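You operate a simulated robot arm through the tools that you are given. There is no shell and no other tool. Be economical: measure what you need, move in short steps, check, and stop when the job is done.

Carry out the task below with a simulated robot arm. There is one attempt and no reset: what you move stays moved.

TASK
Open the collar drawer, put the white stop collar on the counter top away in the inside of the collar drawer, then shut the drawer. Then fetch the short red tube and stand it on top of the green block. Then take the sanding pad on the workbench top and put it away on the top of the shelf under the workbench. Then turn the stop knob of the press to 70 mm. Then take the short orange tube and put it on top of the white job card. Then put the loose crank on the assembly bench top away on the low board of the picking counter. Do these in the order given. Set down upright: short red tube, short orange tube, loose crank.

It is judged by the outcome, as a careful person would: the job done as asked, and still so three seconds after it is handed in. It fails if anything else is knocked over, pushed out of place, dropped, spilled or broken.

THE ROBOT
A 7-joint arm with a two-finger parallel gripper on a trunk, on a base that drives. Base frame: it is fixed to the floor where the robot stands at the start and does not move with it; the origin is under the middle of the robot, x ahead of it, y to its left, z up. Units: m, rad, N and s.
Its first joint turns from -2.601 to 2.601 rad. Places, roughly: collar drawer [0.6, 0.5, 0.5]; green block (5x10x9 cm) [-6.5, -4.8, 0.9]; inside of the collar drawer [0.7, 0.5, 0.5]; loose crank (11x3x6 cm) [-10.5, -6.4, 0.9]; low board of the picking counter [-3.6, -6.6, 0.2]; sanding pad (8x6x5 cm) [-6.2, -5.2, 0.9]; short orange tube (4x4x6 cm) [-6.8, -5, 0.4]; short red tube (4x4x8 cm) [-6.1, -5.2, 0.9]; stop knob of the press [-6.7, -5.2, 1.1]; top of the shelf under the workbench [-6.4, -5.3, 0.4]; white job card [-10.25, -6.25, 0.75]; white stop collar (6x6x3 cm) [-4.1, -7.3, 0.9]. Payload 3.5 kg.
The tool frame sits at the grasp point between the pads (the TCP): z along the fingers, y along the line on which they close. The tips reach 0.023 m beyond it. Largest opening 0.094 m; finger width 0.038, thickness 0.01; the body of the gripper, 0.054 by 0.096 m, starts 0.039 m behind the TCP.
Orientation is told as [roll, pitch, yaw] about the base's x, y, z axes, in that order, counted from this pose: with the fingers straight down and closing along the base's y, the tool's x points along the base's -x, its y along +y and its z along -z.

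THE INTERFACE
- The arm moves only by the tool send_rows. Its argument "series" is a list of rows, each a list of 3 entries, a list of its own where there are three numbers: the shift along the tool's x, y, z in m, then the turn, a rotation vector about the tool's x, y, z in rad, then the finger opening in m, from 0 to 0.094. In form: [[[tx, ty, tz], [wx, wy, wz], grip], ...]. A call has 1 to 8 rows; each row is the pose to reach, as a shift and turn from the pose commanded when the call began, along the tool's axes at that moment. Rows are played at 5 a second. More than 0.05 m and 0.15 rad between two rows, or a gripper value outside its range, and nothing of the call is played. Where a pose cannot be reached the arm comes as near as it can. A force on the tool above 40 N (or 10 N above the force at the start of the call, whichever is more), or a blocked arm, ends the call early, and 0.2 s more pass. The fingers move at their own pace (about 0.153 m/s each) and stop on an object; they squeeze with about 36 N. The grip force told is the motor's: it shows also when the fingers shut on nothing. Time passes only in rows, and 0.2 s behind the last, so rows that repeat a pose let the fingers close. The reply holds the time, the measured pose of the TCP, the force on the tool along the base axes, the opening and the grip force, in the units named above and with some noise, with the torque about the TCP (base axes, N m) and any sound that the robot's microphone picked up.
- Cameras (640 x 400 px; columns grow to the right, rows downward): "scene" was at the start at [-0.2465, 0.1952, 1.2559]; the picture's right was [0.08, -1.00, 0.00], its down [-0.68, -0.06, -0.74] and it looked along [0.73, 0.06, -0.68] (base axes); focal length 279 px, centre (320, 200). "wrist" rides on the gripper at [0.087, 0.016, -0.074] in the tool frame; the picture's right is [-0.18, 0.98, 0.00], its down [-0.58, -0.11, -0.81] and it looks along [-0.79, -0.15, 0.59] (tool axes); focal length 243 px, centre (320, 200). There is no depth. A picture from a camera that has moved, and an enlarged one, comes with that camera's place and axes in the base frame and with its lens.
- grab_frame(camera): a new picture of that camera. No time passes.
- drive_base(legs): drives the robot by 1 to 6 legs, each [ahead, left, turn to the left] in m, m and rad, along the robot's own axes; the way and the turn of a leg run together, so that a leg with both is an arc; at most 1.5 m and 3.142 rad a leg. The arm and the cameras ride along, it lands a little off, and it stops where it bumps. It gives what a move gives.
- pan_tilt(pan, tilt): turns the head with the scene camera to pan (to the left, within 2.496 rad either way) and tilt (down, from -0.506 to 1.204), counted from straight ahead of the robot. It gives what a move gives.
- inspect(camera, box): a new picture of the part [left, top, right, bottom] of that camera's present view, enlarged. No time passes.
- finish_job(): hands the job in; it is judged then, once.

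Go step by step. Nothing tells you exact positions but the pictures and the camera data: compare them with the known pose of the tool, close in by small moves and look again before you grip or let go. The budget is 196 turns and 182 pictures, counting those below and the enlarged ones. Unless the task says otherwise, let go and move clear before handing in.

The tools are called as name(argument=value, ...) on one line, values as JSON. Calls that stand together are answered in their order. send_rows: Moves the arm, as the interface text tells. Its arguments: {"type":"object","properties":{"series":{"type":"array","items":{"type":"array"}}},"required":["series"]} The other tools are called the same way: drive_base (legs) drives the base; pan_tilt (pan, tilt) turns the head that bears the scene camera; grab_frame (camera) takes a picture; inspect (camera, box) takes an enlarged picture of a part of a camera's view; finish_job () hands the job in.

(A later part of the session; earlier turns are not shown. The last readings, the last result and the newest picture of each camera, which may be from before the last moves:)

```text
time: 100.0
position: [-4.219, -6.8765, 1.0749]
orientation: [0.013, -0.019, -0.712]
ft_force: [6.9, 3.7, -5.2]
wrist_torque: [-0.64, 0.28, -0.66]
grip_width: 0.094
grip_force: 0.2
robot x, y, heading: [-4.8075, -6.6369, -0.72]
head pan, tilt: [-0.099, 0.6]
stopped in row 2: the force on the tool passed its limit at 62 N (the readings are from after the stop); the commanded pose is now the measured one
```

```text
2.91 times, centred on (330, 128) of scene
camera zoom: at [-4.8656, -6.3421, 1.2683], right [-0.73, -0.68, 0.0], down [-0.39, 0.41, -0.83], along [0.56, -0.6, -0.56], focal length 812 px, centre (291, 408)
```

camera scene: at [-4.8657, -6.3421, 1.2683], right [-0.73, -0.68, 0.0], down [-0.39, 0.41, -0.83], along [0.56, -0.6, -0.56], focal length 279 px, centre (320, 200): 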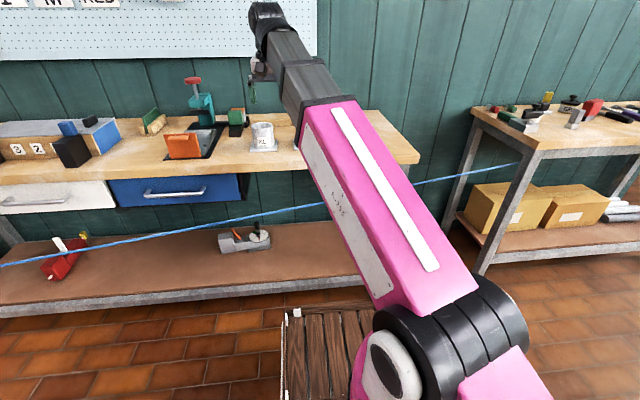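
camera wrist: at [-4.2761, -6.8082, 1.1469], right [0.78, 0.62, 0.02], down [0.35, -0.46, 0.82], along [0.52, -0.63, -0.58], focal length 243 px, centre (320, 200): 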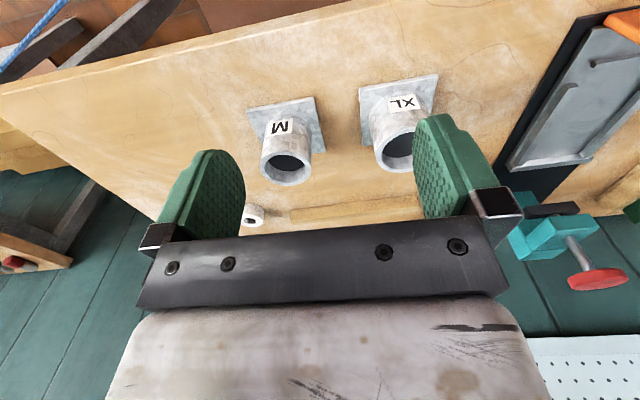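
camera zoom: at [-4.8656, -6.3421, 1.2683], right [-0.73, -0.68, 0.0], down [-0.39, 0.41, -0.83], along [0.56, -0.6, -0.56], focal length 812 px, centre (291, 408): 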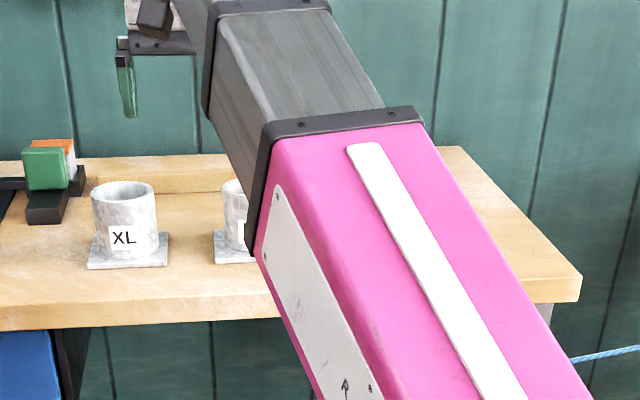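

A force spike stopped the move with nothing visibly near, probably the arm leaving its stretched-up posture. I'll lower slightly and proceed more slowly.

send_rows(series=[[[0.0, 0, 0.015], [0, 0, 0], 0.094], [[0.0, 0, 0.03], [0, 0, 0], 0.094], [[0, 0, 0.045], [0, 0, 0], 0.094], [[-0.02, -0.02, 0.045], [0, 0, 0], 0.094], [[-0.04, -0.04, 0.045], [0, 0, 0], 0.094], [[-0.06, -0.06, 0.045], [0, 0, 0], 0.094]])

```text
time: 101.4
position: [-4.2097, -6.9613, 1.0293]
orientation: [0.012, -0.017, -0.71]
ft_force: [0.7, -0.1, -0.1]
wrist_torque: [-0.02, -0.01, 0.02]
grip_width: 0.0942
grip_force: 0.0
robot x, y, heading: [-4.8022, -6.6317, -0.716]
head pan, tilt: [-0.099, 0.6]
```

That works. On to above the collar.

send_rows(series=[[[-0.03, -0.025, 0], [0, 0, 0], 0.094], [[-0.06, -0.05, 0], [0, 0, 0], 0.094], [[-0.09, -0.075, 0], [0, 0, 0], 0.094], [[-0.12, -0.1, 0], [0, 0, 0], 0.094], [[-0.15, -0.125, 0], [0, 0, 0], 0.094], [[-0.185, -0.145, 0], [0, 0, 0], 0.094], [[-0.22, -0.145, 0.0], [0, 0, 0], 0.094], [[-0.25, -0.145, 0.0], [0, 0, 0], 0.094]])

grab_frame(camera="wrist")

grab_frame(camera="scene")

```text
time: 103.2
position: [-4.1162, -7.233, 1.0324]
orientation: [0.011, -0.017, -0.711]
ft_force: [-0.1, -0.1, 0.1]
wrist_torque: [0.02, 0.0, 0.0]
grip_width: 0.094
grip_force: 0.1
robot x, y, heading: [-4.8018, -6.6342, -0.719]
head pan, tilt: [-0.099, 0.6]
```

```text
143 pictures are left
camera wrist: at [-4.1725, -7.1649, 1.1042], right [0.78, 0.63, 0.02], down [0.35, -0.46, 0.82], along [0.52, -0.63, -0.58], focal length 243 px, centre (320, 200)
```

wrist: 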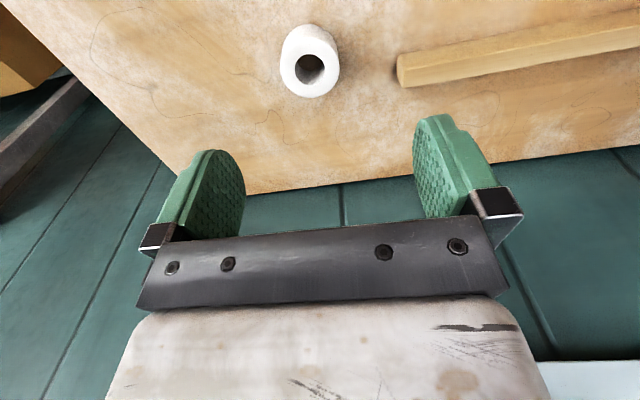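

```text
142 pictures are left
camera scene: at [-4.8656, -6.3421, 1.2683], right [-0.73, -0.68, 0.0], down [-0.39, 0.41, -0.83], along [0.56, -0.6, -0.56], focal length 279 px, centre (320, 200)
```

scene: 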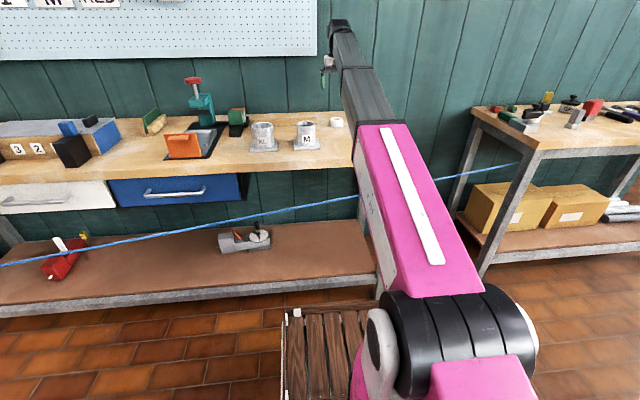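

The collar lies about 2 cm ahead and 1 cm right of the TCP. I'll align and descend partway.

send_rows(series=[[[-0.022, -0.011, 0.03], [0, 0, 0], 0.094], [[-0.022, -0.011, 0.065], [0, 0, 0], 0.094], [[-0.022, -0.011, 0.1], [0, 0, 0], 0.094], [[-0.022, -0.011, 0.12], [0, 0, 0], 0.094]])

grab_frame(camera="wrist")

inspect(camera="scene", box=[260, 60, 420, 160])

```text
time: 104.2
position: [-4.1036, -7.2601, 0.9116]
orientation: [0.013, -0.017, -0.711]
ft_force: [-0.4, 0.1, -0.3]
wrist_torque: [0.02, -0.02, 0.0]
grip_width: 0.0939
grip_force: 0.2
robot x, y, heading: [-4.8037, -6.6355, -0.716]
head pan, tilt: [-0.099, 0.6]
```

```text
141 pictures are left
camera wrist: at [-4.1607, -7.1909, 0.9832], right [0.78, 0.63, 0.02], down [0.35, -0.46, 0.82], along [0.52, -0.63, -0.58], focal length 243 px, centre (320, 200)
```

wrist: 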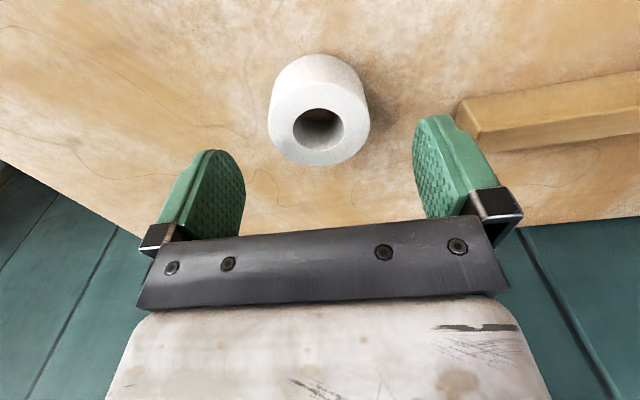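

```text
4.00 times, centred on (340, 110) of scene
camera zoom: at [-4.8656, -6.3421, 1.2683], right [-0.73, -0.68, 0.0], down [-0.39, 0.41, -0.83], along [0.56, -0.6, -0.56], focal length 1117 px, centre (240, 560)
```

zoom: 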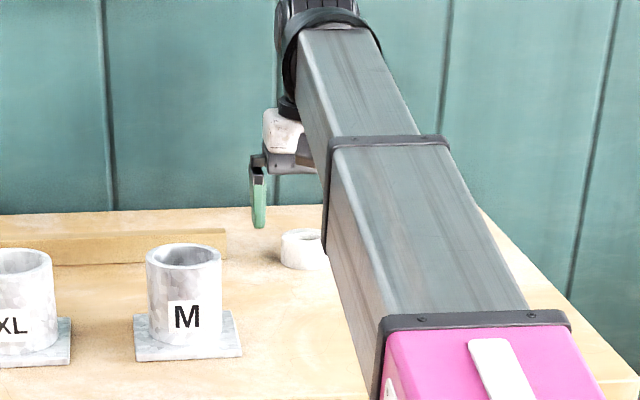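

The collar is centred under the TCP with its top near z 0.86. I'll descend to about 0.862 and close.

send_rows(series=[[[-0.002, -0.001, 0.02], [0, 0, 0], 0.094], [[-0.002, -0.001, 0.04], [0, 0, 0], 0.094], [[-0.002, -0.001, 0.051], [0, 0, 0], 0.094], [[-0.002, -0.001, 0.051], [0, 0, 0], 0.094]])

grab_frame(camera="wrist")

```text
time: 105.0
position: [-4.1039, -7.2613, 0.8727]
orientation: [0.008, -0.02, -0.71]
ft_force: [-2.4, 4.2, 12.4]
wrist_torque: [-0.24, 0.61, -0.32]
grip_width: 0.0935
grip_force: 0.1
robot x, y, heading: [-4.8036, -6.6376, -0.715]
head pan, tilt: [-0.099, 0.6]
stopped in row 3: the force on the tool passed its limit at 62 N (the readings are from after the stop); the commanded pose is now the measured one
```

```text
139 pictures are left
camera wrist: at [-4.1603, -7.1932, 0.9457], right [0.78, 0.62, 0.01], down [0.35, -0.45, 0.82], along [0.52, -0.63, -0.58], focal length 243 px, centre (320, 200)
```

wrist: 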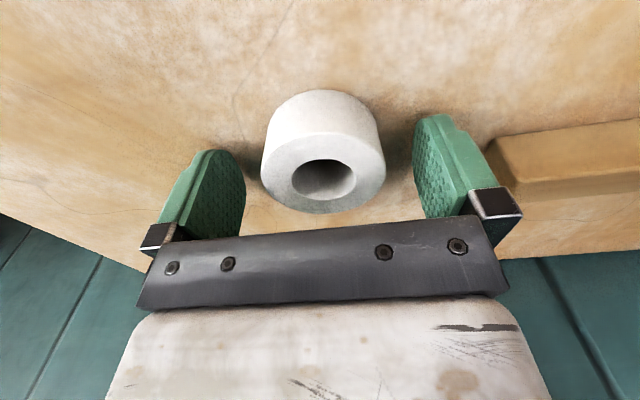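

The fingertips touched the counter (top at z≈0.85); the collar is centred. I'll lift 4 mm and close.

send_rows(series=[[[0, 0, -0.004], [0, 0, 0], 0.094], [[0, 0, -0.004], [0, 0, 0], 0.06], [[0, 0, -0.004], [0, 0, 0], 0.03], [[0, 0, -0.004], [0, 0, 0], 0.03], [[0, 0, -0.004], [0, 0, 0], 0.03]])

send_rows(series=[[[0, 0, -0.03], [0, 0, 0], 0.03], [[0, 0, -0.07], [0, 0, 0], 0.03], [[0, 0, -0.11], [0, 0, 0], 0.03], [[0, 0, -0.15], [0, 0, 0], 0.03]])

grab_frame(camera="wrist")

```text
time: 106.2
position: [-4.1018, -7.264, 0.8768]
orientation: [0.007, -0.022, -0.71]
ft_force: [-0.4, 0.5, -0.4]
wrist_torque: [0.01, -0.03, -0.01]
grip_width: 0.0541
grip_force: 36.6
robot x, y, heading: [-4.8055, -6.6364, -0.721]
head pan, tilt: [-0.099, 0.6]
```

```text
time: 107.2
position: [-4.1065, -7.2611, 1.0256]
orientation: [0.007, -0.022, -0.71]
ft_force: [-0.7, -0.4, -1.4]
wrist_torque: [-0.01, -0.02, -0.01]
grip_width: 0.0536
grip_force: 35.6
robot x, y, heading: [-4.801, -6.6329, -0.716]
head pan, tilt: [-0.099, 0.6]
```

```text
138 pictures are left
camera wrist: at [-4.1628, -7.1927, 1.0985], right [0.78, 0.63, 0.01], down [0.35, -0.45, 0.82], along [0.52, -0.63, -0.58], focal length 243 px, centre (320, 200)
```

wrist: 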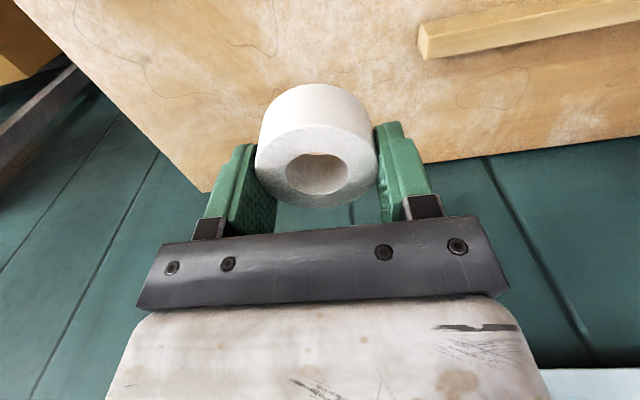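

The collar is held. I'll back away from the counter, retract the arm, and turn toward the cabinet.

drive_base(legs=[[-0.38, 0, 0]])

send_rows(series=[[[0.05, 0, 0.0], [0, 0, 0], 0.03], [[0.1, 0, 0.0], [0, 0, 0], 0.03], [[0.15, 0, 0.0], [0, 0, 0], 0.03], [[0.2, 0, 0.01], [0, 0, 0], 0.03], [[0.25, 0, 0.02], [0, 0, 0], 0.03], [[0.3, 0, 0.03], [0, 0, 0], 0.03], [[0.35, 0, 0.04], [0, 0, 0], 0.03]])

drive_base(legs=[[0, 0, 1.567]])

pan_tilt(pan=0.0, tilt=0.3)

grab_frame(camera="scene")

```text
time: 109.5
position: [-4.3866, -7.0161, 1.0256]
orientation: [0.007, -0.022, -0.711]
ft_force: [0.1, -0.5, -0.3]
wrist_torque: [-0.02, -0.03, -0.03]
grip_width: 0.054
grip_force: 36.6
robot x, y, heading: [-5.0834, -6.3895, -0.718]
head pan, tilt: [-0.099, 0.6]
```

```text
refused: row 4 steps farther than a row can; nothing moved
```

```text
time: 113.8
position: [-4.473, -5.6821, 1.0266]
orientation: [0.009, -0.022, 0.879]
ft_force: [0.4, 0.2, -0.5]
wrist_torque: [0.05, 0.0, -0.01]
grip_width: 0.0539
grip_force: 36.1
robot x, y, heading: [-5.085, -6.3867, 0.874]
head pan, tilt: [-0.099, 0.6]
```

```text
time: 114.6
position: [-4.4716, -5.6821, 1.0262]
orientation: [0.006, -0.023, 0.879]
ft_force: [0.7, 0.3, -0.9]
wrist_torque: [0.02, 0.03, 0.04]
grip_width: 0.0539
grip_force: 35.6
robot x, y, heading: [-5.0858, -6.3904, 0.866]
head pan, tilt: [0.0, 0.3]
```

```text
137 pictures are left
camera scene: at [-5.3813, -6.451, 1.2957], right [0.77, -0.64, 0.0], down [-0.19, -0.23, -0.95], along [0.62, 0.73, -0.3], focal length 279 px, centre (320, 200)
```

scene: 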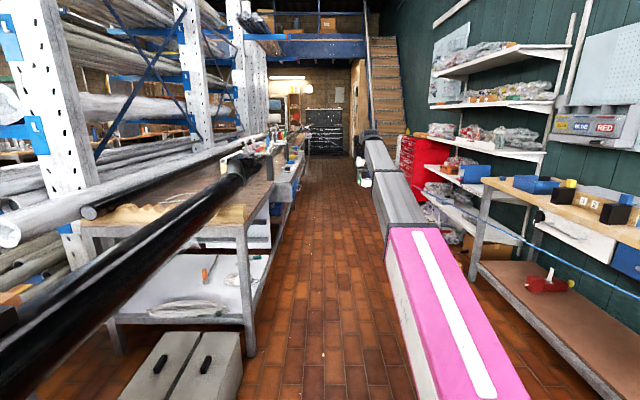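

The first retract was refused (a step too long), but the turn was clear. I'll retract now, then drive on.

send_rows(series=[[[0.045, 0, 0.0], [0, 0, 0], 0.03], [[0.09, 0, 0.0], [0, 0, 0], 0.03], [[0.135, 0, 0.0], [0, 0, 0], 0.03], [[0.18, 0, 0.01], [0, 0, 0], 0.03], [[0.225, 0, 0.02], [0, 0, 0], 0.03], [[0.27, 0, 0.03], [0, 0, 0], 0.03], [[0.315, 0, 0.04], [0, 0, 0], 0.03], [[0.35, 0, 0.05], [0, 0, 0], 0.03]])

drive_base(legs=[[0, -0.03, -0.017], [1.5, 0, 0], [1.5, 0, 0], [1.2, 0, 0]])

grab_frame(camera="scene")

```text
time: 116.4
position: [-4.6961, -5.9488, 0.9678]
orientation: [0.007, -0.023, 0.879]
ft_force: [0.0, 0.0, -0.3]
wrist_torque: [0.01, 0.02, 0.01]
grip_width: 0.0537
grip_force: 36.4
robot x, y, heading: [-5.0875, -6.3902, 0.872]
head pan, tilt: [0.0, 0.3]
```

```text
time: 136.8
position: [-1.8688, -2.8824, 0.9676]
orientation: [0.007, -0.023, 0.825]
ft_force: [-0.2, 0.1, -0.6]
wrist_torque: [0.05, 0.0, 0.01]
grip_width: 0.054
grip_force: 35.6
robot x, y, heading: [-2.2796, -3.3032, 0.822]
head pan, tilt: [0.0, 0.3]
```

```text
136 pictures are left
camera scene: at [-2.581, -3.3468, 1.2958], right [0.73, -0.68, 0.0], down [-0.2, -0.22, -0.96], along [0.65, 0.7, -0.3], focal length 279 px, centre (320, 200)
```

scene: 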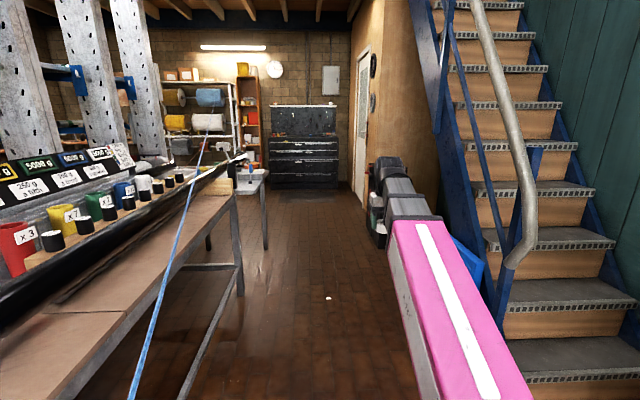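

I'm at n≈3.98; the cabinet with its open drawer is ahead. I'll drive up to it.

drive_base(legs=[[0, 0.02, 0.035], [1.5, 0, 0], [1.5, 0, 0], [0.3, 0, 0]])

pan_tilt(pan=0.0, tilt=0.65)

grab_frame(camera="scene")

```text
time: 153.4
position: [0.2516, -0.3236, 0.9674]
orientation: [0.006, -0.023, 0.861]
ft_force: [-0.6, -0.6, -1.1]
wrist_torque: [-0.02, 0.01, 0.02]
grip_width: 0.0538
grip_force: 36.1
robot x, y, heading: [-0.1452, -0.7582, 0.853]
head pan, tilt: [0.0, 0.3]
```

```text
time: 154.3
position: [0.253, -0.3229, 0.9691]
orientation: [0.005, -0.023, 0.862]
ft_force: [-0.2, 0.9, -1.4]
wrist_torque: [0.02, 0.0, 0.01]
grip_width: 0.0538
grip_force: 35.7
robot x, y, heading: [-0.1432, -0.7585, 0.852]
head pan, tilt: [0.0, 0.649]
```

```text
135 pictures are left
camera scene: at [-0.4476, -0.8182, 1.2641], right [0.75, -0.66, 0.0], down [-0.4, -0.46, -0.8], along [0.52, 0.6, -0.6], focal length 279 px, centre (320, 200)
```

scene: 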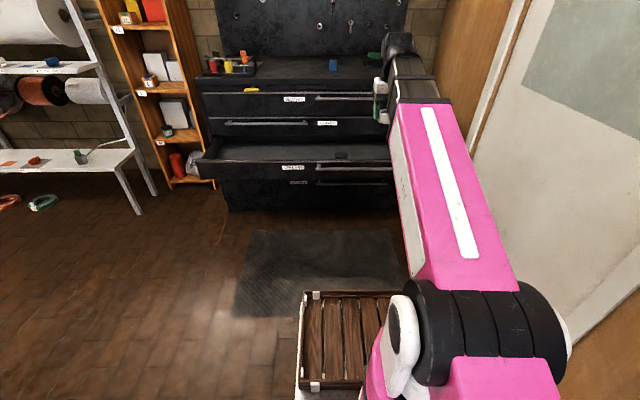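

The drawer is open ahead; there is a black object inside near its middle right. I'll place the collar left of it; first I drive 0.25 m closer.

drive_base(legs=[[0.25, 0, 0]])

send_rows(series=[[[-0.03, 0.035, 0], [0, 0, 0], 0.03], [[-0.06, 0.07, 0], [0, 0, 0], 0.03], [[-0.09, 0.105, 0], [0, 0, 0], 0.03], [[-0.12, 0.14, 0], [0, 0, 0], 0.03], [[-0.15, 0.175, 0.01], [0, 0, 0], 0.03], [[-0.18, 0.21, 0.02], [0, 0, 0], 0.03], [[-0.21, 0.245, 0.03], [0, 0, 0], 0.03], [[-0.24, 0.28, 0.04], [0, 0, 0], 0.03]])

grab_frame(camera="scene")

grab_frame(camera="wrist")

```text
time: 156.1
position: [0.4146, -0.131, 0.9691]
orientation: [0.007, -0.023, 0.865]
ft_force: [0.7, -0.2, -0.9]
wrist_torque: [0.0, 0.0, 0.04]
grip_width: 0.0537
grip_force: 35.6
robot x, y, heading: [0.0208, -0.5679, 0.863]
head pan, tilt: [0.0, 0.649]
```

```text
time: 157.9
position: [0.3582, 0.235, 0.9367]
orientation: [0.007, -0.025, 0.865]
ft_force: [0.5, -0.2, -1.1]
wrist_torque: [0.0, 0.0, 0.02]
grip_width: 0.0536
grip_force: 36.3
robot x, y, heading: [0.0205, -0.5688, 0.858]
head pan, tilt: [0.0, 0.649]
```

```text
134 pictures are left
camera scene: at [-0.2816, -0.6289, 1.264], right [0.76, -0.65, 0.0], down [-0.4, -0.46, -0.8], along [0.52, 0.6, -0.6], focal length 279 px, centre (320, 200)
```

scene: 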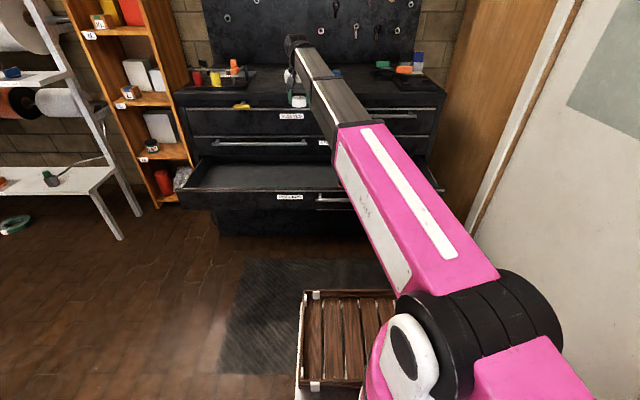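

```text
133 pictures are left
camera wrist: at [0.2885, 0.1771, 1.0082], right [-0.63, 0.78, 0.01], down [0.45, 0.35, 0.82], along [0.63, 0.52, -0.57], focal length 243 px, centre (320, 200)
```

wrist: 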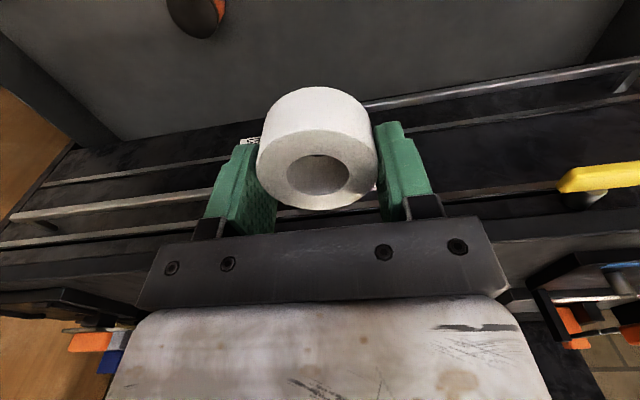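

The collar is over the open drawer, clear of the black object. I'll move 4 cm deeper and descend.

send_rows(series=[[[-0.02, 0, 0.04], [0, 0, 0], 0.03], [[-0.04, 0, 0.08], [0, 0, 0], 0.03], [[-0.04, 0, 0.12], [0, 0, 0], 0.03], [[-0.04, 0, 0.16], [0, 0, 0], 0.03], [[-0.04, 0, 0.2], [0, 0, 0], 0.03], [[-0.04, 0, 0.24], [0, 0, 0], 0.03], [[-0.04, 0, 0.28], [0, 0, 0], 0.03], [[-0.04, 0, 0.32], [0, 0, 0], 0.03]])

grab_frame(camera="wrist")

inspect(camera="scene", box=[180, 60, 440, 222])

```text
time: 159.7
position: [0.3856, 0.2703, 0.6142]
orientation: [0.006, -0.023, 0.864]
ft_force: [0.3, 0.1, -0.2]
wrist_torque: [-0.03, -0.01, 0.01]
grip_width: 0.0541
grip_force: 36.3
robot x, y, heading: [0.0205, -0.569, 0.859]
head pan, tilt: [0.0, 0.649]
```

```text
132 pictures are left
camera wrist: at [0.3162, 0.2122, 0.6862], right [-0.63, 0.78, 0.01], down [0.45, 0.36, 0.82], along [0.63, 0.52, -0.57], focal length 243 px, centre (320, 200)
```

wrist: 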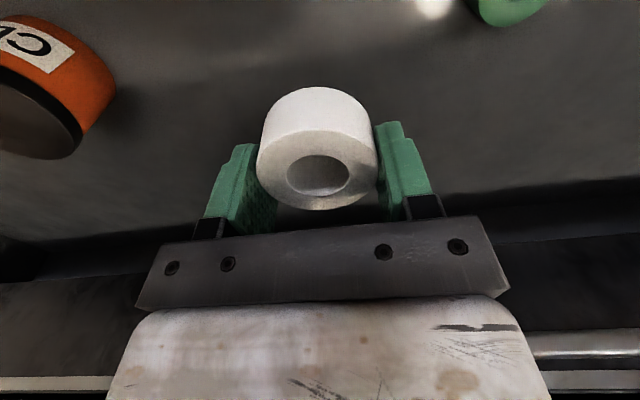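

```text
2.46 times, centred on (310, 141) of scene
camera zoom: at [-0.2816, -0.6289, 1.264], right [0.76, -0.65, 0.0], down [-0.4, -0.46, -0.8], along [0.52, 0.6, -0.6], focal length 687 px, centre (345, 345)
```

zoom: 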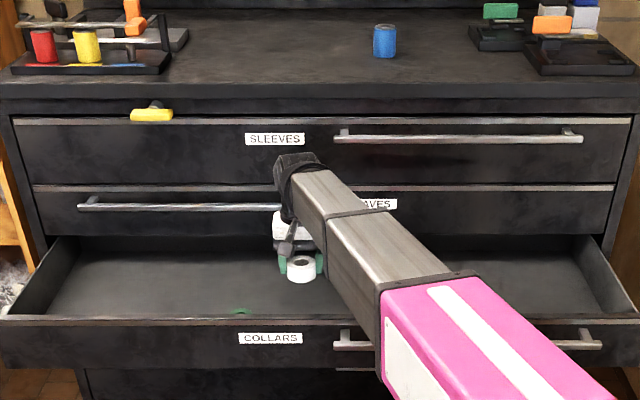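

All clear. I'll descend slowly until it touches the drawer floor.

send_rows(series=[[[0, 0, 0.012], [0, 0, 0], 0.03], [[0, 0, 0.024], [0, 0, 0], 0.03], [[0, 0, 0.034], [0, 0, 0], 0.03], [[0, 0, 0.044], [0, 0, 0], 0.03], [[0, 0, 0.052], [0, 0, 0], 0.03], [[0, 0, 0.06], [0, 0, 0], 0.03], [[0, 0, 0.068], [0, 0, 0], 0.03], [[0, 0, 0.076], [0, 0, 0], 0.03]])

grab_frame(camera="wrist")

```text
time: 161.5
position: [0.3869, 0.2742, 0.5421]
orientation: [0.006, -0.024, 0.866]
ft_force: [-1.0, -0.3, -0.5]
wrist_torque: [0.04, 0.02, 0.0]
grip_width: 0.0542
grip_force: 35.9
robot x, y, heading: [0.0209, -0.5674, 0.859]
head pan, tilt: [0.0, 0.649]
```

```text
130 pictures are left
camera wrist: at [0.3174, 0.2162, 0.6128], right [-0.63, 0.78, 0.01], down [0.45, 0.36, 0.82], along [0.63, 0.52, -0.57], focal length 243 px, centre (320, 200)
```

wrist: 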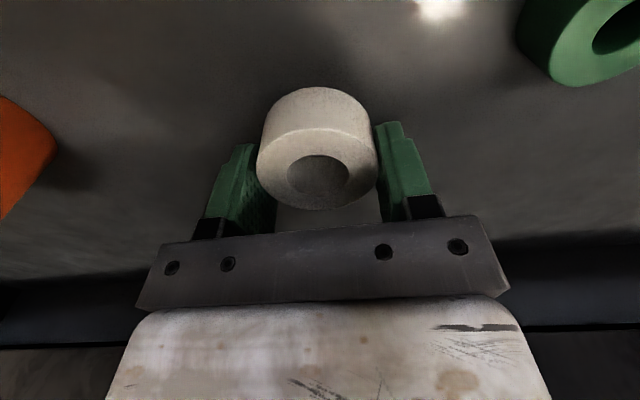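

send_rows(series=[[[0, 0, 0.006], [0, 0, 0], 0.03], [[0, 0, 0.012], [0, 0, 0], 0.03], [[0, 0, 0.018], [0, 0, 0], 0.03], [[0, 0, 0.024], [0, 0, 0], 0.03], [[0, 0, 0.03], [0, 0, 0], 0.03], [[0, 0, 0.036], [0, 0, 0], 0.03], [[0, 0, 0.042], [0, 0, 0], 0.03]])

grab_frame(camera="wrist")

```text
time: 162.9
position: [0.3859, 0.2745, 0.5096]
orientation: [0.007, -0.024, 0.868]
ft_force: [-1.0, -0.4, 14.2]
wrist_torque: [-0.46, -0.19, -0.02]
grip_width: 0.0539
grip_force: 35.9
robot x, y, heading: [0.0198, -0.5664, 0.864]
head pan, tilt: [0.0, 0.649]
stopped in row 7: the force on the tool passed its limit at 50 N (the readings are from after the stop); the commanded pose is now the measured one
```

```text
129 pictures are left
camera wrist: at [0.3171, 0.2169, 0.5823], right [-0.63, 0.78, 0.01], down [0.45, 0.35, 0.82], along [0.63, 0.52, -0.57], focal length 243 px, centre (320, 200)
```

wrist: 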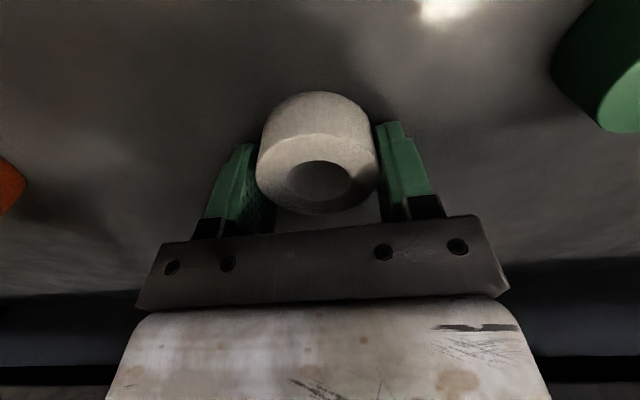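

Contact with the drawer floor (bottom at z≈0.483). I'll open the fingers and lift straight up.

send_rows(series=[[[0, 0, 0], [0, 0, 0], 0.06], [[0, 0, 0], [0, 0, 0], 0.08], [[0, 0, 0], [0, 0, 0], 0.085], [[0, 0, -0.02], [0, 0, 0], 0.085], [[0, 0, -0.06], [0, 0, 0], 0.085], [[0, 0, -0.1], [0, 0, 0], 0.085], [[0, 0, -0.145], [0, 0, 0], 0.085], [[0, 0, -0.19], [0, 0, 0], 0.085]])

grab_frame(camera="wrist")

```text
time: 164.7
position: [0.3807, 0.2702, 0.7006]
orientation: [0.008, -0.024, 0.869]
ft_force: [0.4, -0.2, -0.2]
wrist_torque: [-0.02, -0.03, 0.0]
grip_width: 0.0853
grip_force: 0.0
robot x, y, heading: [0.0227, -0.5641, 0.859]
head pan, tilt: [0.0, 0.649]
```

```text
128 pictures are left
camera wrist: at [0.3111, 0.2123, 0.772], right [-0.63, 0.78, 0.01], down [0.45, 0.35, 0.82], along [0.63, 0.52, -0.57], focal length 243 px, centre (320, 200)
```

wrist: 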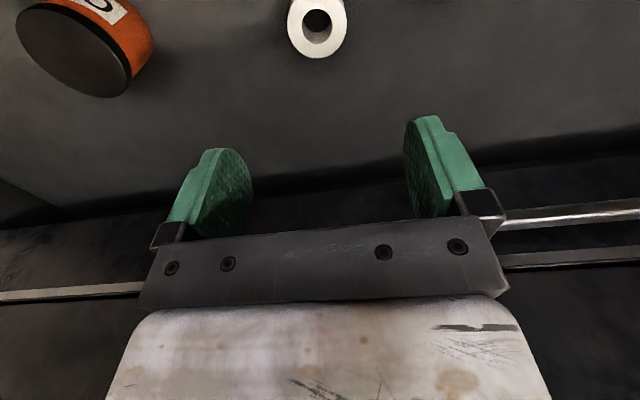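

The collar sits free inside the drawer. Now I'll back off and turn the gripper horizontal again with closed fingers, to push the front panel shut.

drive_base(legs=[[-0.38, 0, 0]])

send_rows(series=[[[0.01, 0, 0], [-0.0864, -0.0864, 0.0864], 0.0], [[0.02, 0, 0], [-0.1728, -0.1728, 0.1728], 0.0], [[0.03, 0, 0], [-0.2592, -0.2592, 0.2592], 0.0], [[0.04, 0, 0], [-0.3456, -0.3456, 0.3456], 0.0], [[0.05, 0, 0], [-0.432, -0.432, 0.432], 0.0], [[0.06, 0, 0.0], [-0.5184, -0.5184, 0.5184], 0.0], [[0.07, 0, 0.0], [-0.6046, -0.6046, 0.6046], 0.0]])

send_rows(series=[[[0, 0, 0], [-0.0864, -0.0864, 0.0864], 0.0], [[0, 0, 0], [-0.1728, -0.1728, 0.1728], 0.0], [[0, 0, 0], [-0.2592, -0.2592, 0.2592], 0.0], [[0, 0, 0], [-0.3456, -0.3456, 0.3456], 0.0], [[0, 0, 0], [-0.432, -0.432, 0.432], 0.0], [[0, 0, 0], [-0.5184, -0.5184, 0.5184], 0.0], [[0, 0, 0], [-0.6046, -0.6046, 0.6046], 0.0]])

grab_frame(camera="scene")

```text
time: 167.1
position: [0.1271, -0.006, 0.7003]
orientation: [0.009, -0.025, 0.885]
ft_force: [0.5, 0.4, 0.8]
wrist_torque: [-0.01, -0.02, 0.03]
grip_width: 0.085
grip_force: 0.1
robot x, y, heading: [-0.2204, -0.8495, 0.877]
head pan, tilt: [0.0, 0.649]
```

```text
time: 168.7
position: [0.085, -0.0603, 0.6989]
orientation: [0.813, -0.351, 0.088]
ft_force: [-0.2, 0.6, -0.5]
wrist_torque: [0.01, 0.03, -0.01]
grip_width: 0.0001
grip_force: 36.2
robot x, y, heading: [-0.2197, -0.8492, 0.874]
head pan, tilt: [0.0, 0.649]
```

```text
time: 170.3
position: [0.0938, -0.0478, 0.7793]
orientation: [1.404, -0.081, -0.61]
ft_force: [-0.2, 0.8, 0.5]
wrist_torque: [0.0, 0.02, 0.0]
grip_width: 0.0
grip_force: 36.1
out of reach, approached as far as the arm can: row 5, 6, 7
robot x, y, heading: [-0.2188, -0.8501, 0.878]
head pan, tilt: [0.0, 0.649]
```

```text
127 pictures are left
camera scene: at [-0.5198, -0.9163, 1.264], right [0.77, -0.64, 0.0], down [-0.39, -0.46, -0.8], along [0.51, 0.61, -0.6], focal length 279 px, centre (320, 200)
```

scene: 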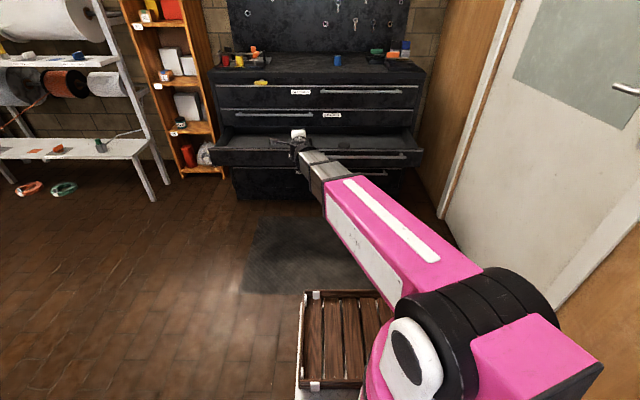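

It is stretched too far for the full turn. I'll retract the tool 0.15 m and re-check the orientation.

send_rows(series=[[[0, 0, -0.04], [0, 0, 0], 0.0], [[0, 0, -0.08], [0, 0, 0], 0.0], [[0, 0, -0.12], [0, 0, 0], 0.0], [[0, 0, -0.15], [0, 0, 0], 0.0]])

```text
time: 171.3
position: [0.0069, -0.1688, 0.8052]
orientation: [1.402, -0.081, -0.608]
ft_force: [-0.1, 0.1, 0.6]
wrist_torque: [-0.04, 0.01, -0.02]
grip_width: 0.0
grip_force: 35.3
robot x, y, heading: [-0.2177, -0.8477, 0.877]
head pan, tilt: [0.0, 0.649]
```

send_rows(series=[[[0, 0, 0], [-0.0815, -0.041, 0.044], 0.0], [[0, 0, 0], [-0.163, -0.082, 0.088], 0.0], [[0, 0, 0], [-0.163, -0.082, 0.088], 0.0]])

send_rows(series=[[[0, -0.045, 0], [0, 0, 0], 0.0], [[0, -0.09, 0], [0, 0, 0], 0.0], [[0, -0.135, 0], [0, 0, 0], 0.0], [[0, -0.18, 0], [0, 0, 0], 0.0], [[0, -0.225, 0], [0, 0, 0], 0.0], [[0, -0.265, 0], [0, 0, 0], 0.0]])

grab_frame(camera="scene")

grab_frame(camera="wrist")

```text
time: 172.1
position: [0.0072, -0.1689, 0.8051]
orientation: [1.401, -0.08, -0.608]
ft_force: [0.3, 0.4, -0.2]
wrist_torque: [0.0, -0.01, 0.0]
grip_width: 0.0001
grip_force: 35.9
out of reach, approached as far as the arm can: row 1, 2, 3
robot x, y, heading: [-0.2172, -0.8477, 0.879]
head pan, tilt: [0.0, 0.649]
```

```text
time: 173.5
position: [0.0286, -0.1854, 0.658]
orientation: [1.227, -0.113, -0.576]
ft_force: [0.3, -0.2, 0.0]
wrist_torque: [-0.02, -0.03, -0.02]
grip_width: 0.0001
grip_force: 36.1
out of reach, approached as far as the arm can: row 1, 2, 3, 4, 5, 6
robot x, y, heading: [-0.2169, -0.847, 0.876]
head pan, tilt: [0.0, 0.649]
```

```text
126 pictures are left
camera scene: at [-0.5198, -0.9162, 1.264], right [0.77, -0.64, 0.0], down [-0.39, -0.46, -0.8], along [0.51, 0.61, -0.6], focal length 279 px, centre (320, 200)
```

scene: 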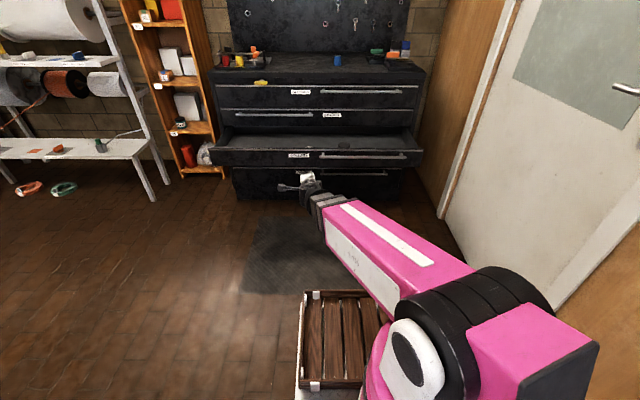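

```text
125 pictures are left
camera wrist: at [-0.0832, -0.1911, 0.6879], right [0.25, 0.23, 0.94], down [0.04, -0.97, 0.23], along [0.97, -0.02, -0.25], focal length 243 px, centre (320, 200)
```

wrist: 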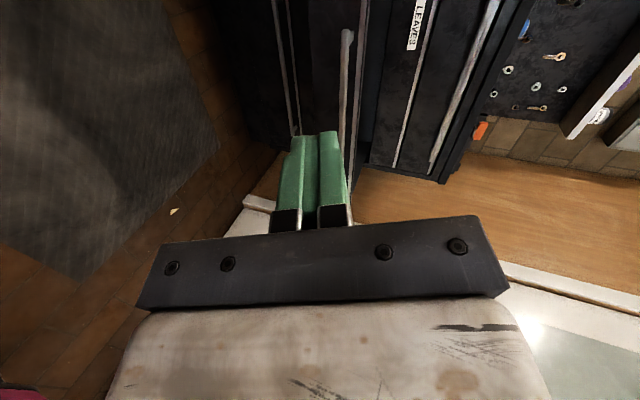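

The wrist limit bites at this leftward position. I'll move the tool right to where it worked before and re-grasp the bar there.

send_rows(series=[[[-0.045, -0.006, -0.003], [0, 0, 0], 0.0], [[-0.09, -0.012, -0.006], [0, 0, 0], 0.0], [[-0.135, -0.018, -0.009], [0, 0, 0], 0.0], [[-0.18, -0.024, -0.012], [0, 0, 0], 0.0], [[-0.225, -0.03, -0.015], [0, 0, 0], 0.0], [[-0.27, -0.037, -0.018], [0, 0, 0], 0.0], [[-0.296, -0.044, -0.022], [0, 0, 0], 0.0]])

```text
time: 175.1
position: [0.2628, -0.3694, 0.6621]
orientation: [1.229, -0.112, -0.576]
ft_force: [-0.4, -0.2, 0.6]
wrist_torque: [0.0, -0.01, 0.03]
grip_width: 0.0001
grip_force: 36.0
out of reach, approached as far as the arm can: row 4
robot x, y, heading: [-0.2223, -0.8459, 0.873]
head pan, tilt: [0.0, 0.649]
```

send_rows(series=[[[0, 0, 0], [-0.112, -0.037, 0.045], 0.0], [[0, 0, 0], [-0.223, -0.075, 0.09], 0.0], [[0, 0, 0], [-0.335, -0.112, 0.135], 0.0], [[0, 0, 0], [-0.335, -0.112, 0.135], 0.0]])

```text
time: 176.1
position: [0.2602, -0.3681, 0.6623]
orientation: [1.573, 0.0, -0.711]
ft_force: [-0.2, 0.5, -1.5]
wrist_torque: [-0.02, -0.04, -0.01]
grip_width: 0.0
grip_force: 35.9
robot x, y, heading: [-0.2205, -0.8495, 0.873]
head pan, tilt: [0.0, 0.649]
```

The orientation is restored. I'll lower to bar height with fingers open and drive up to the bar.

send_rows(series=[[[0, -0.045, 0], [0, 0, 0], 0.05], [[0, -0.09, 0], [0, 0, 0], 0.094], [[0, -0.099, 0], [0, 0, 0], 0.094], [[0, -0.099, 0], [0, 0, 0], 0.094]])

drive_base(legs=[[0.3, 0, -0.015]])

grab_frame(camera="wrist")

inspect(camera="scene", box=[200, 90, 440, 240])

```text
time: 177.1
position: [0.2603, -0.3683, 0.5623]
orientation: [1.57, 0.001, -0.708]
ft_force: [0.3, 0.1, 0.4]
wrist_torque: [-0.02, 0.01, -0.01]
grip_width: 0.0942
grip_force: 0.0
robot x, y, heading: [-0.2192, -0.8517, 0.877]
head pan, tilt: [0.0, 0.649]
```

```text
time: 179.2
position: [0.4651, -0.1491, 0.5623]
orientation: [1.57, 0.002, -0.731]
ft_force: [0.4, -0.4, -0.6]
wrist_torque: [0.01, 0.01, 0.03]
grip_width: 0.0941
grip_force: 0.1
robot x, y, heading: [-0.0247, -0.6196, 0.848]
head pan, tilt: [0.0, 0.649]
```

```text
124 pictures are left
camera wrist: at [0.3507, -0.1473, 0.5781], right [0.14, -0.12, 0.98], down [-0.11, -0.99, -0.11], along [0.98, -0.09, -0.15], focal length 243 px, centre (320, 200)
```

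wrist: 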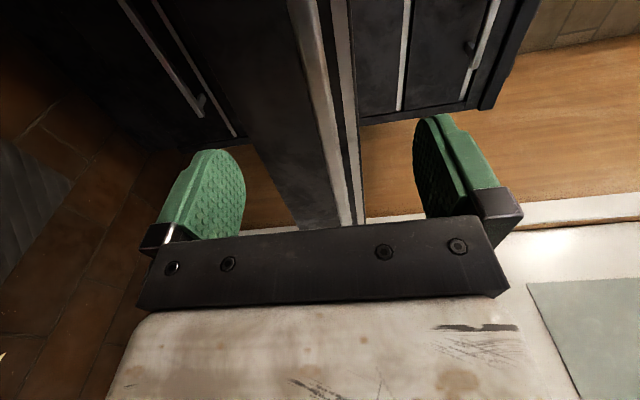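

```text
2.67 times, centred on (320, 165) of scene
camera zoom: at [-0.3261, -0.6808, 1.264], right [0.75, -0.66, 0.0], down [-0.4, -0.46, -0.8], along [0.52, 0.6, -0.6], focal length 745 px, centre (320, 293)
```

zoom: 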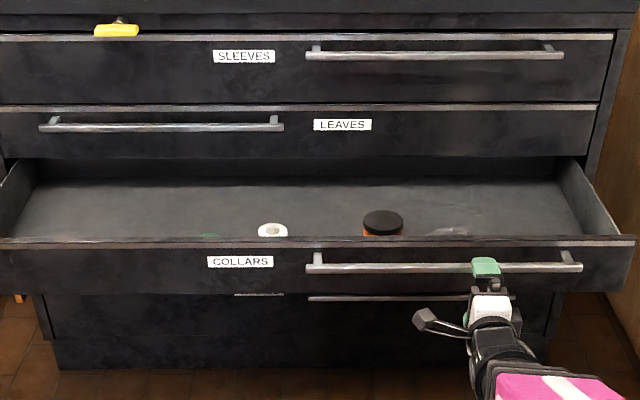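

The collar is visible in the drawer. I'll advance onto the bar and grip it.

send_rows(series=[[[0, 0, 0.025], [0, 0, 0], 0.094], [[0, 0, 0.045], [0, 0, 0], 0.094], [[0, 0, 0.06], [0, 0, 0], 0.094], [[0, -0.001, 0.06], [0, 0, 0], 0.04], [[0, -0.001, 0.06], [0, 0, 0], 0.0], [[0, -0.001, 0.06], [0, 0, 0], 0.0], [[0, -0.001, 0.06], [0, 0, 0], 0.0]])

grab_frame(camera="wrist")

```text
time: 180.8
position: [0.5045, -0.1043, 0.5619]
orientation: [1.578, 0.001, -0.73]
ft_force: [4.5, -1.9, 33.6]
wrist_torque: [-1.14, -1.06, -0.08]
grip_width: 0.0136
grip_force: 45.2
robot x, y, heading: [-0.0263, -0.6211, 0.86]
head pan, tilt: [0.0, 0.649]
```

```text
122 pictures are left
camera wrist: at [0.3898, -0.1032, 0.5778], right [0.13, -0.13, 0.98], down [-0.1, -0.99, -0.11], along [0.99, -0.09, -0.14], focal length 243 px, centre (320, 200)
```

wrist: 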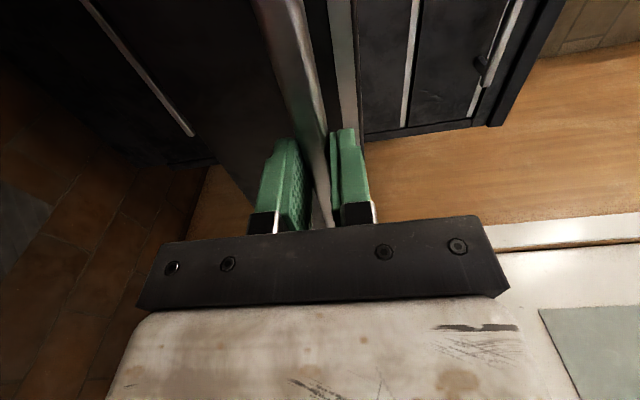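

send_rows(series=[[[0, 0.002, 0], [0, 0, 0], 0.0], [[0, 0.002, 0], [0, 0, 0], 0.0]])

drive_base(legs=[[0.15, 0, 0]])

```text
time: 181.3
position: [0.5047, -0.1047, 0.5625]
orientation: [1.571, 0.002, -0.731]
ft_force: [1.4, -3.9, 16.5]
wrist_torque: [-0.41, -0.85, 0.67]
grip_width: 0.0137
grip_force: 45.1
robot x, y, heading: [-0.0277, -0.6229, 0.855]
head pan, tilt: [0.0, 0.649]
```

```text
time: 182.7
position: [0.6041, 0.0112, 0.5637]
orientation: [1.57, -0.001, -0.73]
ft_force: [-28.5, 23.0, 6.8]
wrist_torque: [0.02, -0.07, 0.61]
grip_width: 0.014
grip_force: 45.2
robot x, y, heading: [0.0756, -0.5068, 0.857]
head pan, tilt: [0.0, 0.649]
```

send_rows(series=[[[0.003, 0, 0], [0, 0, 0], 0.0], [[0.004, 0, 0], [0, 0, 0], 0.0]])

drive_base(legs=[[0.13, 0, 0]])

grab_frame(camera="scene")

```text
time: 183.3
position: [0.6032, 0.0122, 0.5625]
orientation: [1.572, 0.002, -0.733]
ft_force: [26.8, -25.5, 0.7]
wrist_torque: [-0.71, -0.87, -0.67]
grip_width: 0.0139
grip_force: 44.8
robot x, y, heading: [0.0715, -0.5082, 0.854]
head pan, tilt: [0.0, 0.649]
```

```text
time: 184.6
position: [0.6866, 0.1095, 0.5624]
orientation: [1.571, -0.001, -0.728]
ft_force: [-7.8, 4.2, -4.8]
wrist_torque: [0.15, 0.2, -0.23]
grip_width: 0.0136
grip_force: 44.9
robot x, y, heading: [0.1633, -0.4097, 0.848]
head pan, tilt: [0.0, 0.649]
```

```text
121 pictures are left
camera scene: at [-0.142, -0.4677, 1.264], right [0.75, -0.66, 0.0], down [-0.4, -0.45, -0.8], along [0.53, 0.6, -0.6], focal length 279 px, centre (320, 200)
```

scene: 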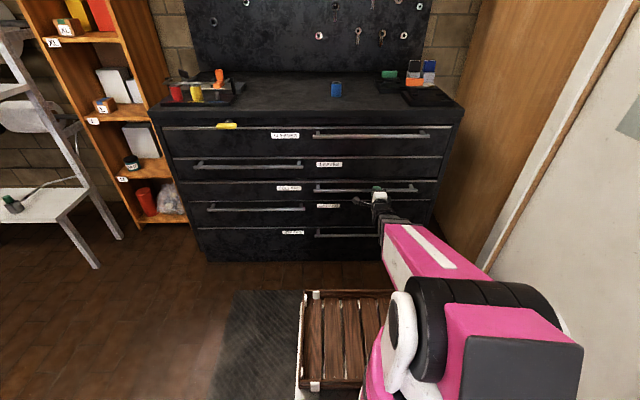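

Nearly shut; I'll push the last ~2 cm with the arm.

send_rows(series=[[[0, 0, 0.006], [0, 0, 0], 0.0], [[0, 0, 0.012], [0, 0, 0], 0.0], [[0, 0, 0.017], [0, 0, 0], 0.0], [[0, 0, 0.022], [0, 0, 0], 0.0], [[0, 0, 0.026], [0, 0, 0], 0.0]])

inspect(camera="scene", box=[160, 110, 470, 270])

```text
time: 185.6
position: [0.6959, 0.1219, 0.5625]
orientation: [1.566, 0.001, -0.731]
ft_force: [-0.4, -3.7, -0.3]
wrist_torque: [0.22, -0.31, 0.41]
grip_width: 0.0137
grip_force: 44.9
robot x, y, heading: [0.1582, -0.4096, 0.854]
head pan, tilt: [0.0, 0.649]
stopped in row 4: the force on the tool passed its limit at 60 N (the readings are from after the stop); the commanded pose is now the measured one
```

```text
2.06 times, centred on (315, 190) of scene
camera zoom: at [-0.1424, -0.4684, 1.264], right [0.75, -0.66, 0.0], down [-0.4, -0.45, -0.8], along [0.53, 0.6, -0.6], focal length 577 px, centre (330, 221)
```

zoom: 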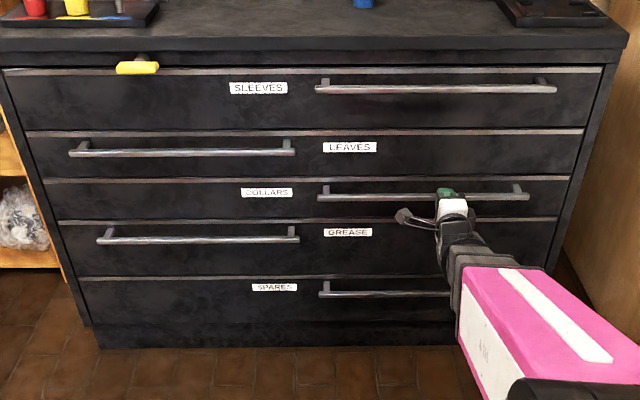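

The drawer is shut against its stop. I'll release, back off, and turn the tool back down.

send_rows(series=[[[0, 0, 0], [0, 0, 0], 0.05], [[0, 0, 0], [0, 0, 0], 0.09], [[0, 0, -0.02], [0, 0, 0], 0.09], [[0, 0, -0.06], [0, 0, 0], 0.09]])

drive_base(legs=[[-0.5, 0, 0]])

inspect(camera="scene", box=[160, 60, 470, 270])

send_rows(series=[[[0, 0.03, 0], [0.0864, 0.0864, -0.0864], 0.094], [[0, 0.06, 0], [0.1728, 0.1728, -0.1728], 0.094], [[0, 0.09, 0], [0.2592, 0.2592, -0.2592], 0.094], [[0, 0.12, 0], [0.3456, 0.3456, -0.3456], 0.094], [[0, 0.15, 0], [0.432, 0.432, -0.432], 0.094], [[0, 0.18, 0], [0.5184, 0.5184, -0.5184], 0.094], [[0, 0.2, 0], [0.6046, 0.6046, -0.6046], 0.094]])

send_rows(series=[[[0, 0, 0], [0.0864, 0.0864, -0.0864], 0.094], [[0, 0, 0], [0.1728, 0.1728, -0.1728], 0.094], [[0, 0, 0], [0.2592, 0.2592, -0.2592], 0.094], [[0, 0, 0], [0.3456, 0.3456, -0.3456], 0.094], [[0, 0, 0], [0.432, 0.432, -0.432], 0.094], [[0, 0, 0], [0.5184, 0.5184, -0.5184], 0.094], [[0, 0, 0], [0.6046, 0.6046, -0.6046], 0.094]])

```text
time: 186.6
position: [0.6542, 0.0795, 0.5609]
orientation: [1.565, 0.0, -0.728]
ft_force: [0.0, 0.4, -0.1]
wrist_torque: [-0.01, 0.02, -0.03]
grip_width: 0.09
grip_force: 0.0
robot x, y, heading: [0.1584, -0.4102, 0.852]
head pan, tilt: [0.0, 0.649]
```

```text
time: 189.5
position: [0.3267, -0.3026, 0.5601]
orientation: [1.564, 0.0, -0.743]
ft_force: [-0.2, 0.4, -0.4]
wrist_torque: [0.03, -0.01, -0.01]
grip_width: 0.09
grip_force: 0.1
robot x, y, heading: [-0.1729, -0.7861, 0.836]
head pan, tilt: [0.0, 0.649]
```

```text
1.90 times, centred on (315, 165) of scene
camera zoom: at [-0.4769, -0.8403, 1.264], right [0.74, -0.67, 0.0], down [-0.4, -0.45, -0.8], along [0.53, 0.59, -0.6], focal length 532 px, centre (330, 267)
```

zoom: 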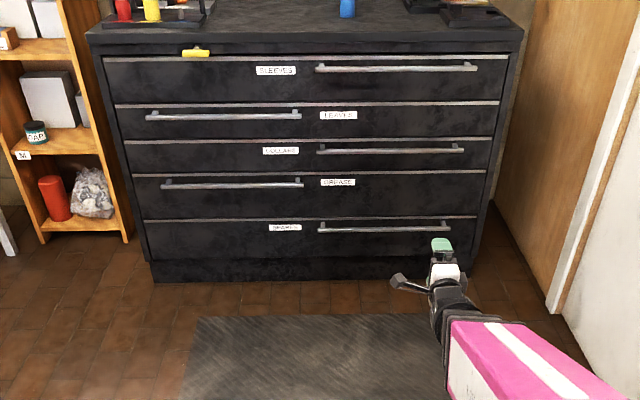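

```text
time: 191.1
position: [0.3519, -0.3534, 0.684]
orientation: [0.856, -0.396, 0.089]
ft_force: [-0.4, -0.6, 0.0]
wrist_torque: [0.02, 0.0, 0.01]
grip_width: 0.0937
grip_force: 0.1
out of reach, approached as far as the arm can: row 4, 5, 6, 7
robot x, y, heading: [-0.1729, -0.7848, 0.836]
head pan, tilt: [0.0, 0.649]
```

```text
time: 192.7
position: [0.3589, -0.3682, 0.6856]
orientation: [0.24, -0.165, 0.888]
ft_force: [0.3, 0.4, -0.1]
wrist_torque: [0.02, -0.01, -0.02]
grip_width: 0.0942
grip_force: 0.1
out of reach, approached as far as the arm can: row 1, 2, 3, 4, 5, 6, 7
robot x, y, heading: [-0.1746, -0.783, 0.838]
head pan, tilt: [0.0, 0.649]
```

The drawer is closed. The tool is not quite vertical again, so I'll shift it left and finish the rotation.

send_rows(series=[[[-0.002, 0.039, 0.01], [0, 0, 0], 0.094], [[-0.004, 0.077, 0.02], [0, 0, 0], 0.094], [[-0.006, 0.116, 0.03], [0, 0, 0], 0.094], [[-0.006, 0.116, 0.03], [0.12, 0.078, 0.035], 0.094], [[-0.006, 0.116, 0.03], [0.24, 0.156, 0.069], 0.094], [[-0.006, 0.116, 0.03], [0.24, 0.156, 0.069], 0.094]])

```text
time: 194.1
position: [0.2691, -0.288, 0.6827]
orientation: [0.271, -0.104, 0.856]
ft_force: [0.1, 1.2, -0.3]
wrist_torque: [-0.01, -0.02, -0.04]
grip_width: 0.0941
grip_force: 0.0
out of reach, approached as far as the arm can: row 4, 5, 6
robot x, y, heading: [-0.1766, -0.7891, 0.837]
head pan, tilt: [0.0, 0.649]
```

send_rows(series=[[[0.02, 0.01, -0.036], [0, 0, 0], 0.094], [[0.04, 0.02, -0.072], [0, 0, 0], 0.094], [[0.06, 0.03, -0.108], [0, 0, 0], 0.094], [[0.08, 0.04, -0.144], [0, 0, 0], 0.094], [[0.08, 0.04, -0.144], [0.12, 0.05, 0.035], 0.094], [[0.08, 0.04, -0.144], [0.25, 0.1, 0.06], 0.094], [[0.08, 0.04, -0.144], [0.25, 0.1, 0.06], 0.094]])

grab_frame(camera="scene")

```text
time: 195.7
position: [0.2197, -0.3706, 0.8133]
orientation: [0.268, -0.11, 0.871]
ft_force: [0.5, -0.2, 1.3]
wrist_torque: [0.02, -0.02, 0.02]
grip_width: 0.0941
grip_force: 0.0
out of reach, approached as far as the arm can: row 2, 3, 4, 5, 6, 7
robot x, y, heading: [-0.1724, -0.7836, 0.839]
head pan, tilt: [0.0, 0.649]
```

```text
118 pictures are left
camera scene: at [-0.4769, -0.8403, 1.264], right [0.74, -0.67, 0.0], down [-0.4, -0.45, -0.8], along [0.53, 0.59, -0.6], focal length 279 px, centre (320, 200)
```

scene: 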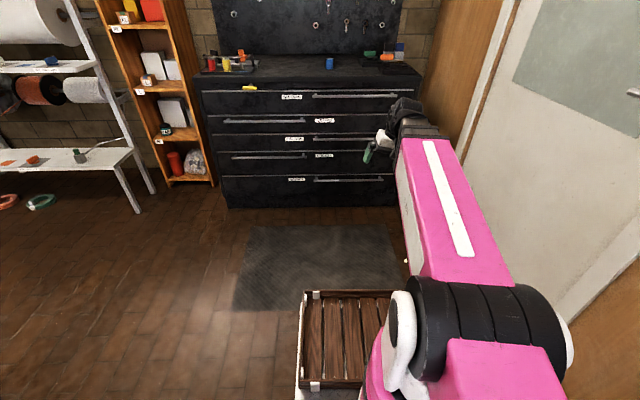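

send_rows(series=[[[0, 0, 0], [0, 0, 0.14], 0.094], [[0, 0, 0], [0, 0, 0.28], 0.094], [[0, 0, 0], [0, 0, 0.42], 0.094], [[0, 0, 0], [0.1, 0, 0.42], 0.094], [[0, 0, 0], [0.22, 0.05, 0.42], 0.094], [[0, 0, 0], [0.22, 0.05, 0.42], 0.094]])

```text
time: 197.1
position: [0.22, -0.3706, 0.8135]
orientation: [0.269, -0.11, 0.871]
ft_force: [0.1, -0.5, -0.6]
wrist_torque: [-0.01, 0.02, -0.02]
grip_width: 0.0941
grip_force: 0.0
out of reach, approached as far as the arm can: row 1, 2, 3, 4, 5, 6
robot x, y, heading: [-0.1728, -0.7848, 0.837]
head pan, tilt: [0.0, 0.649]
```

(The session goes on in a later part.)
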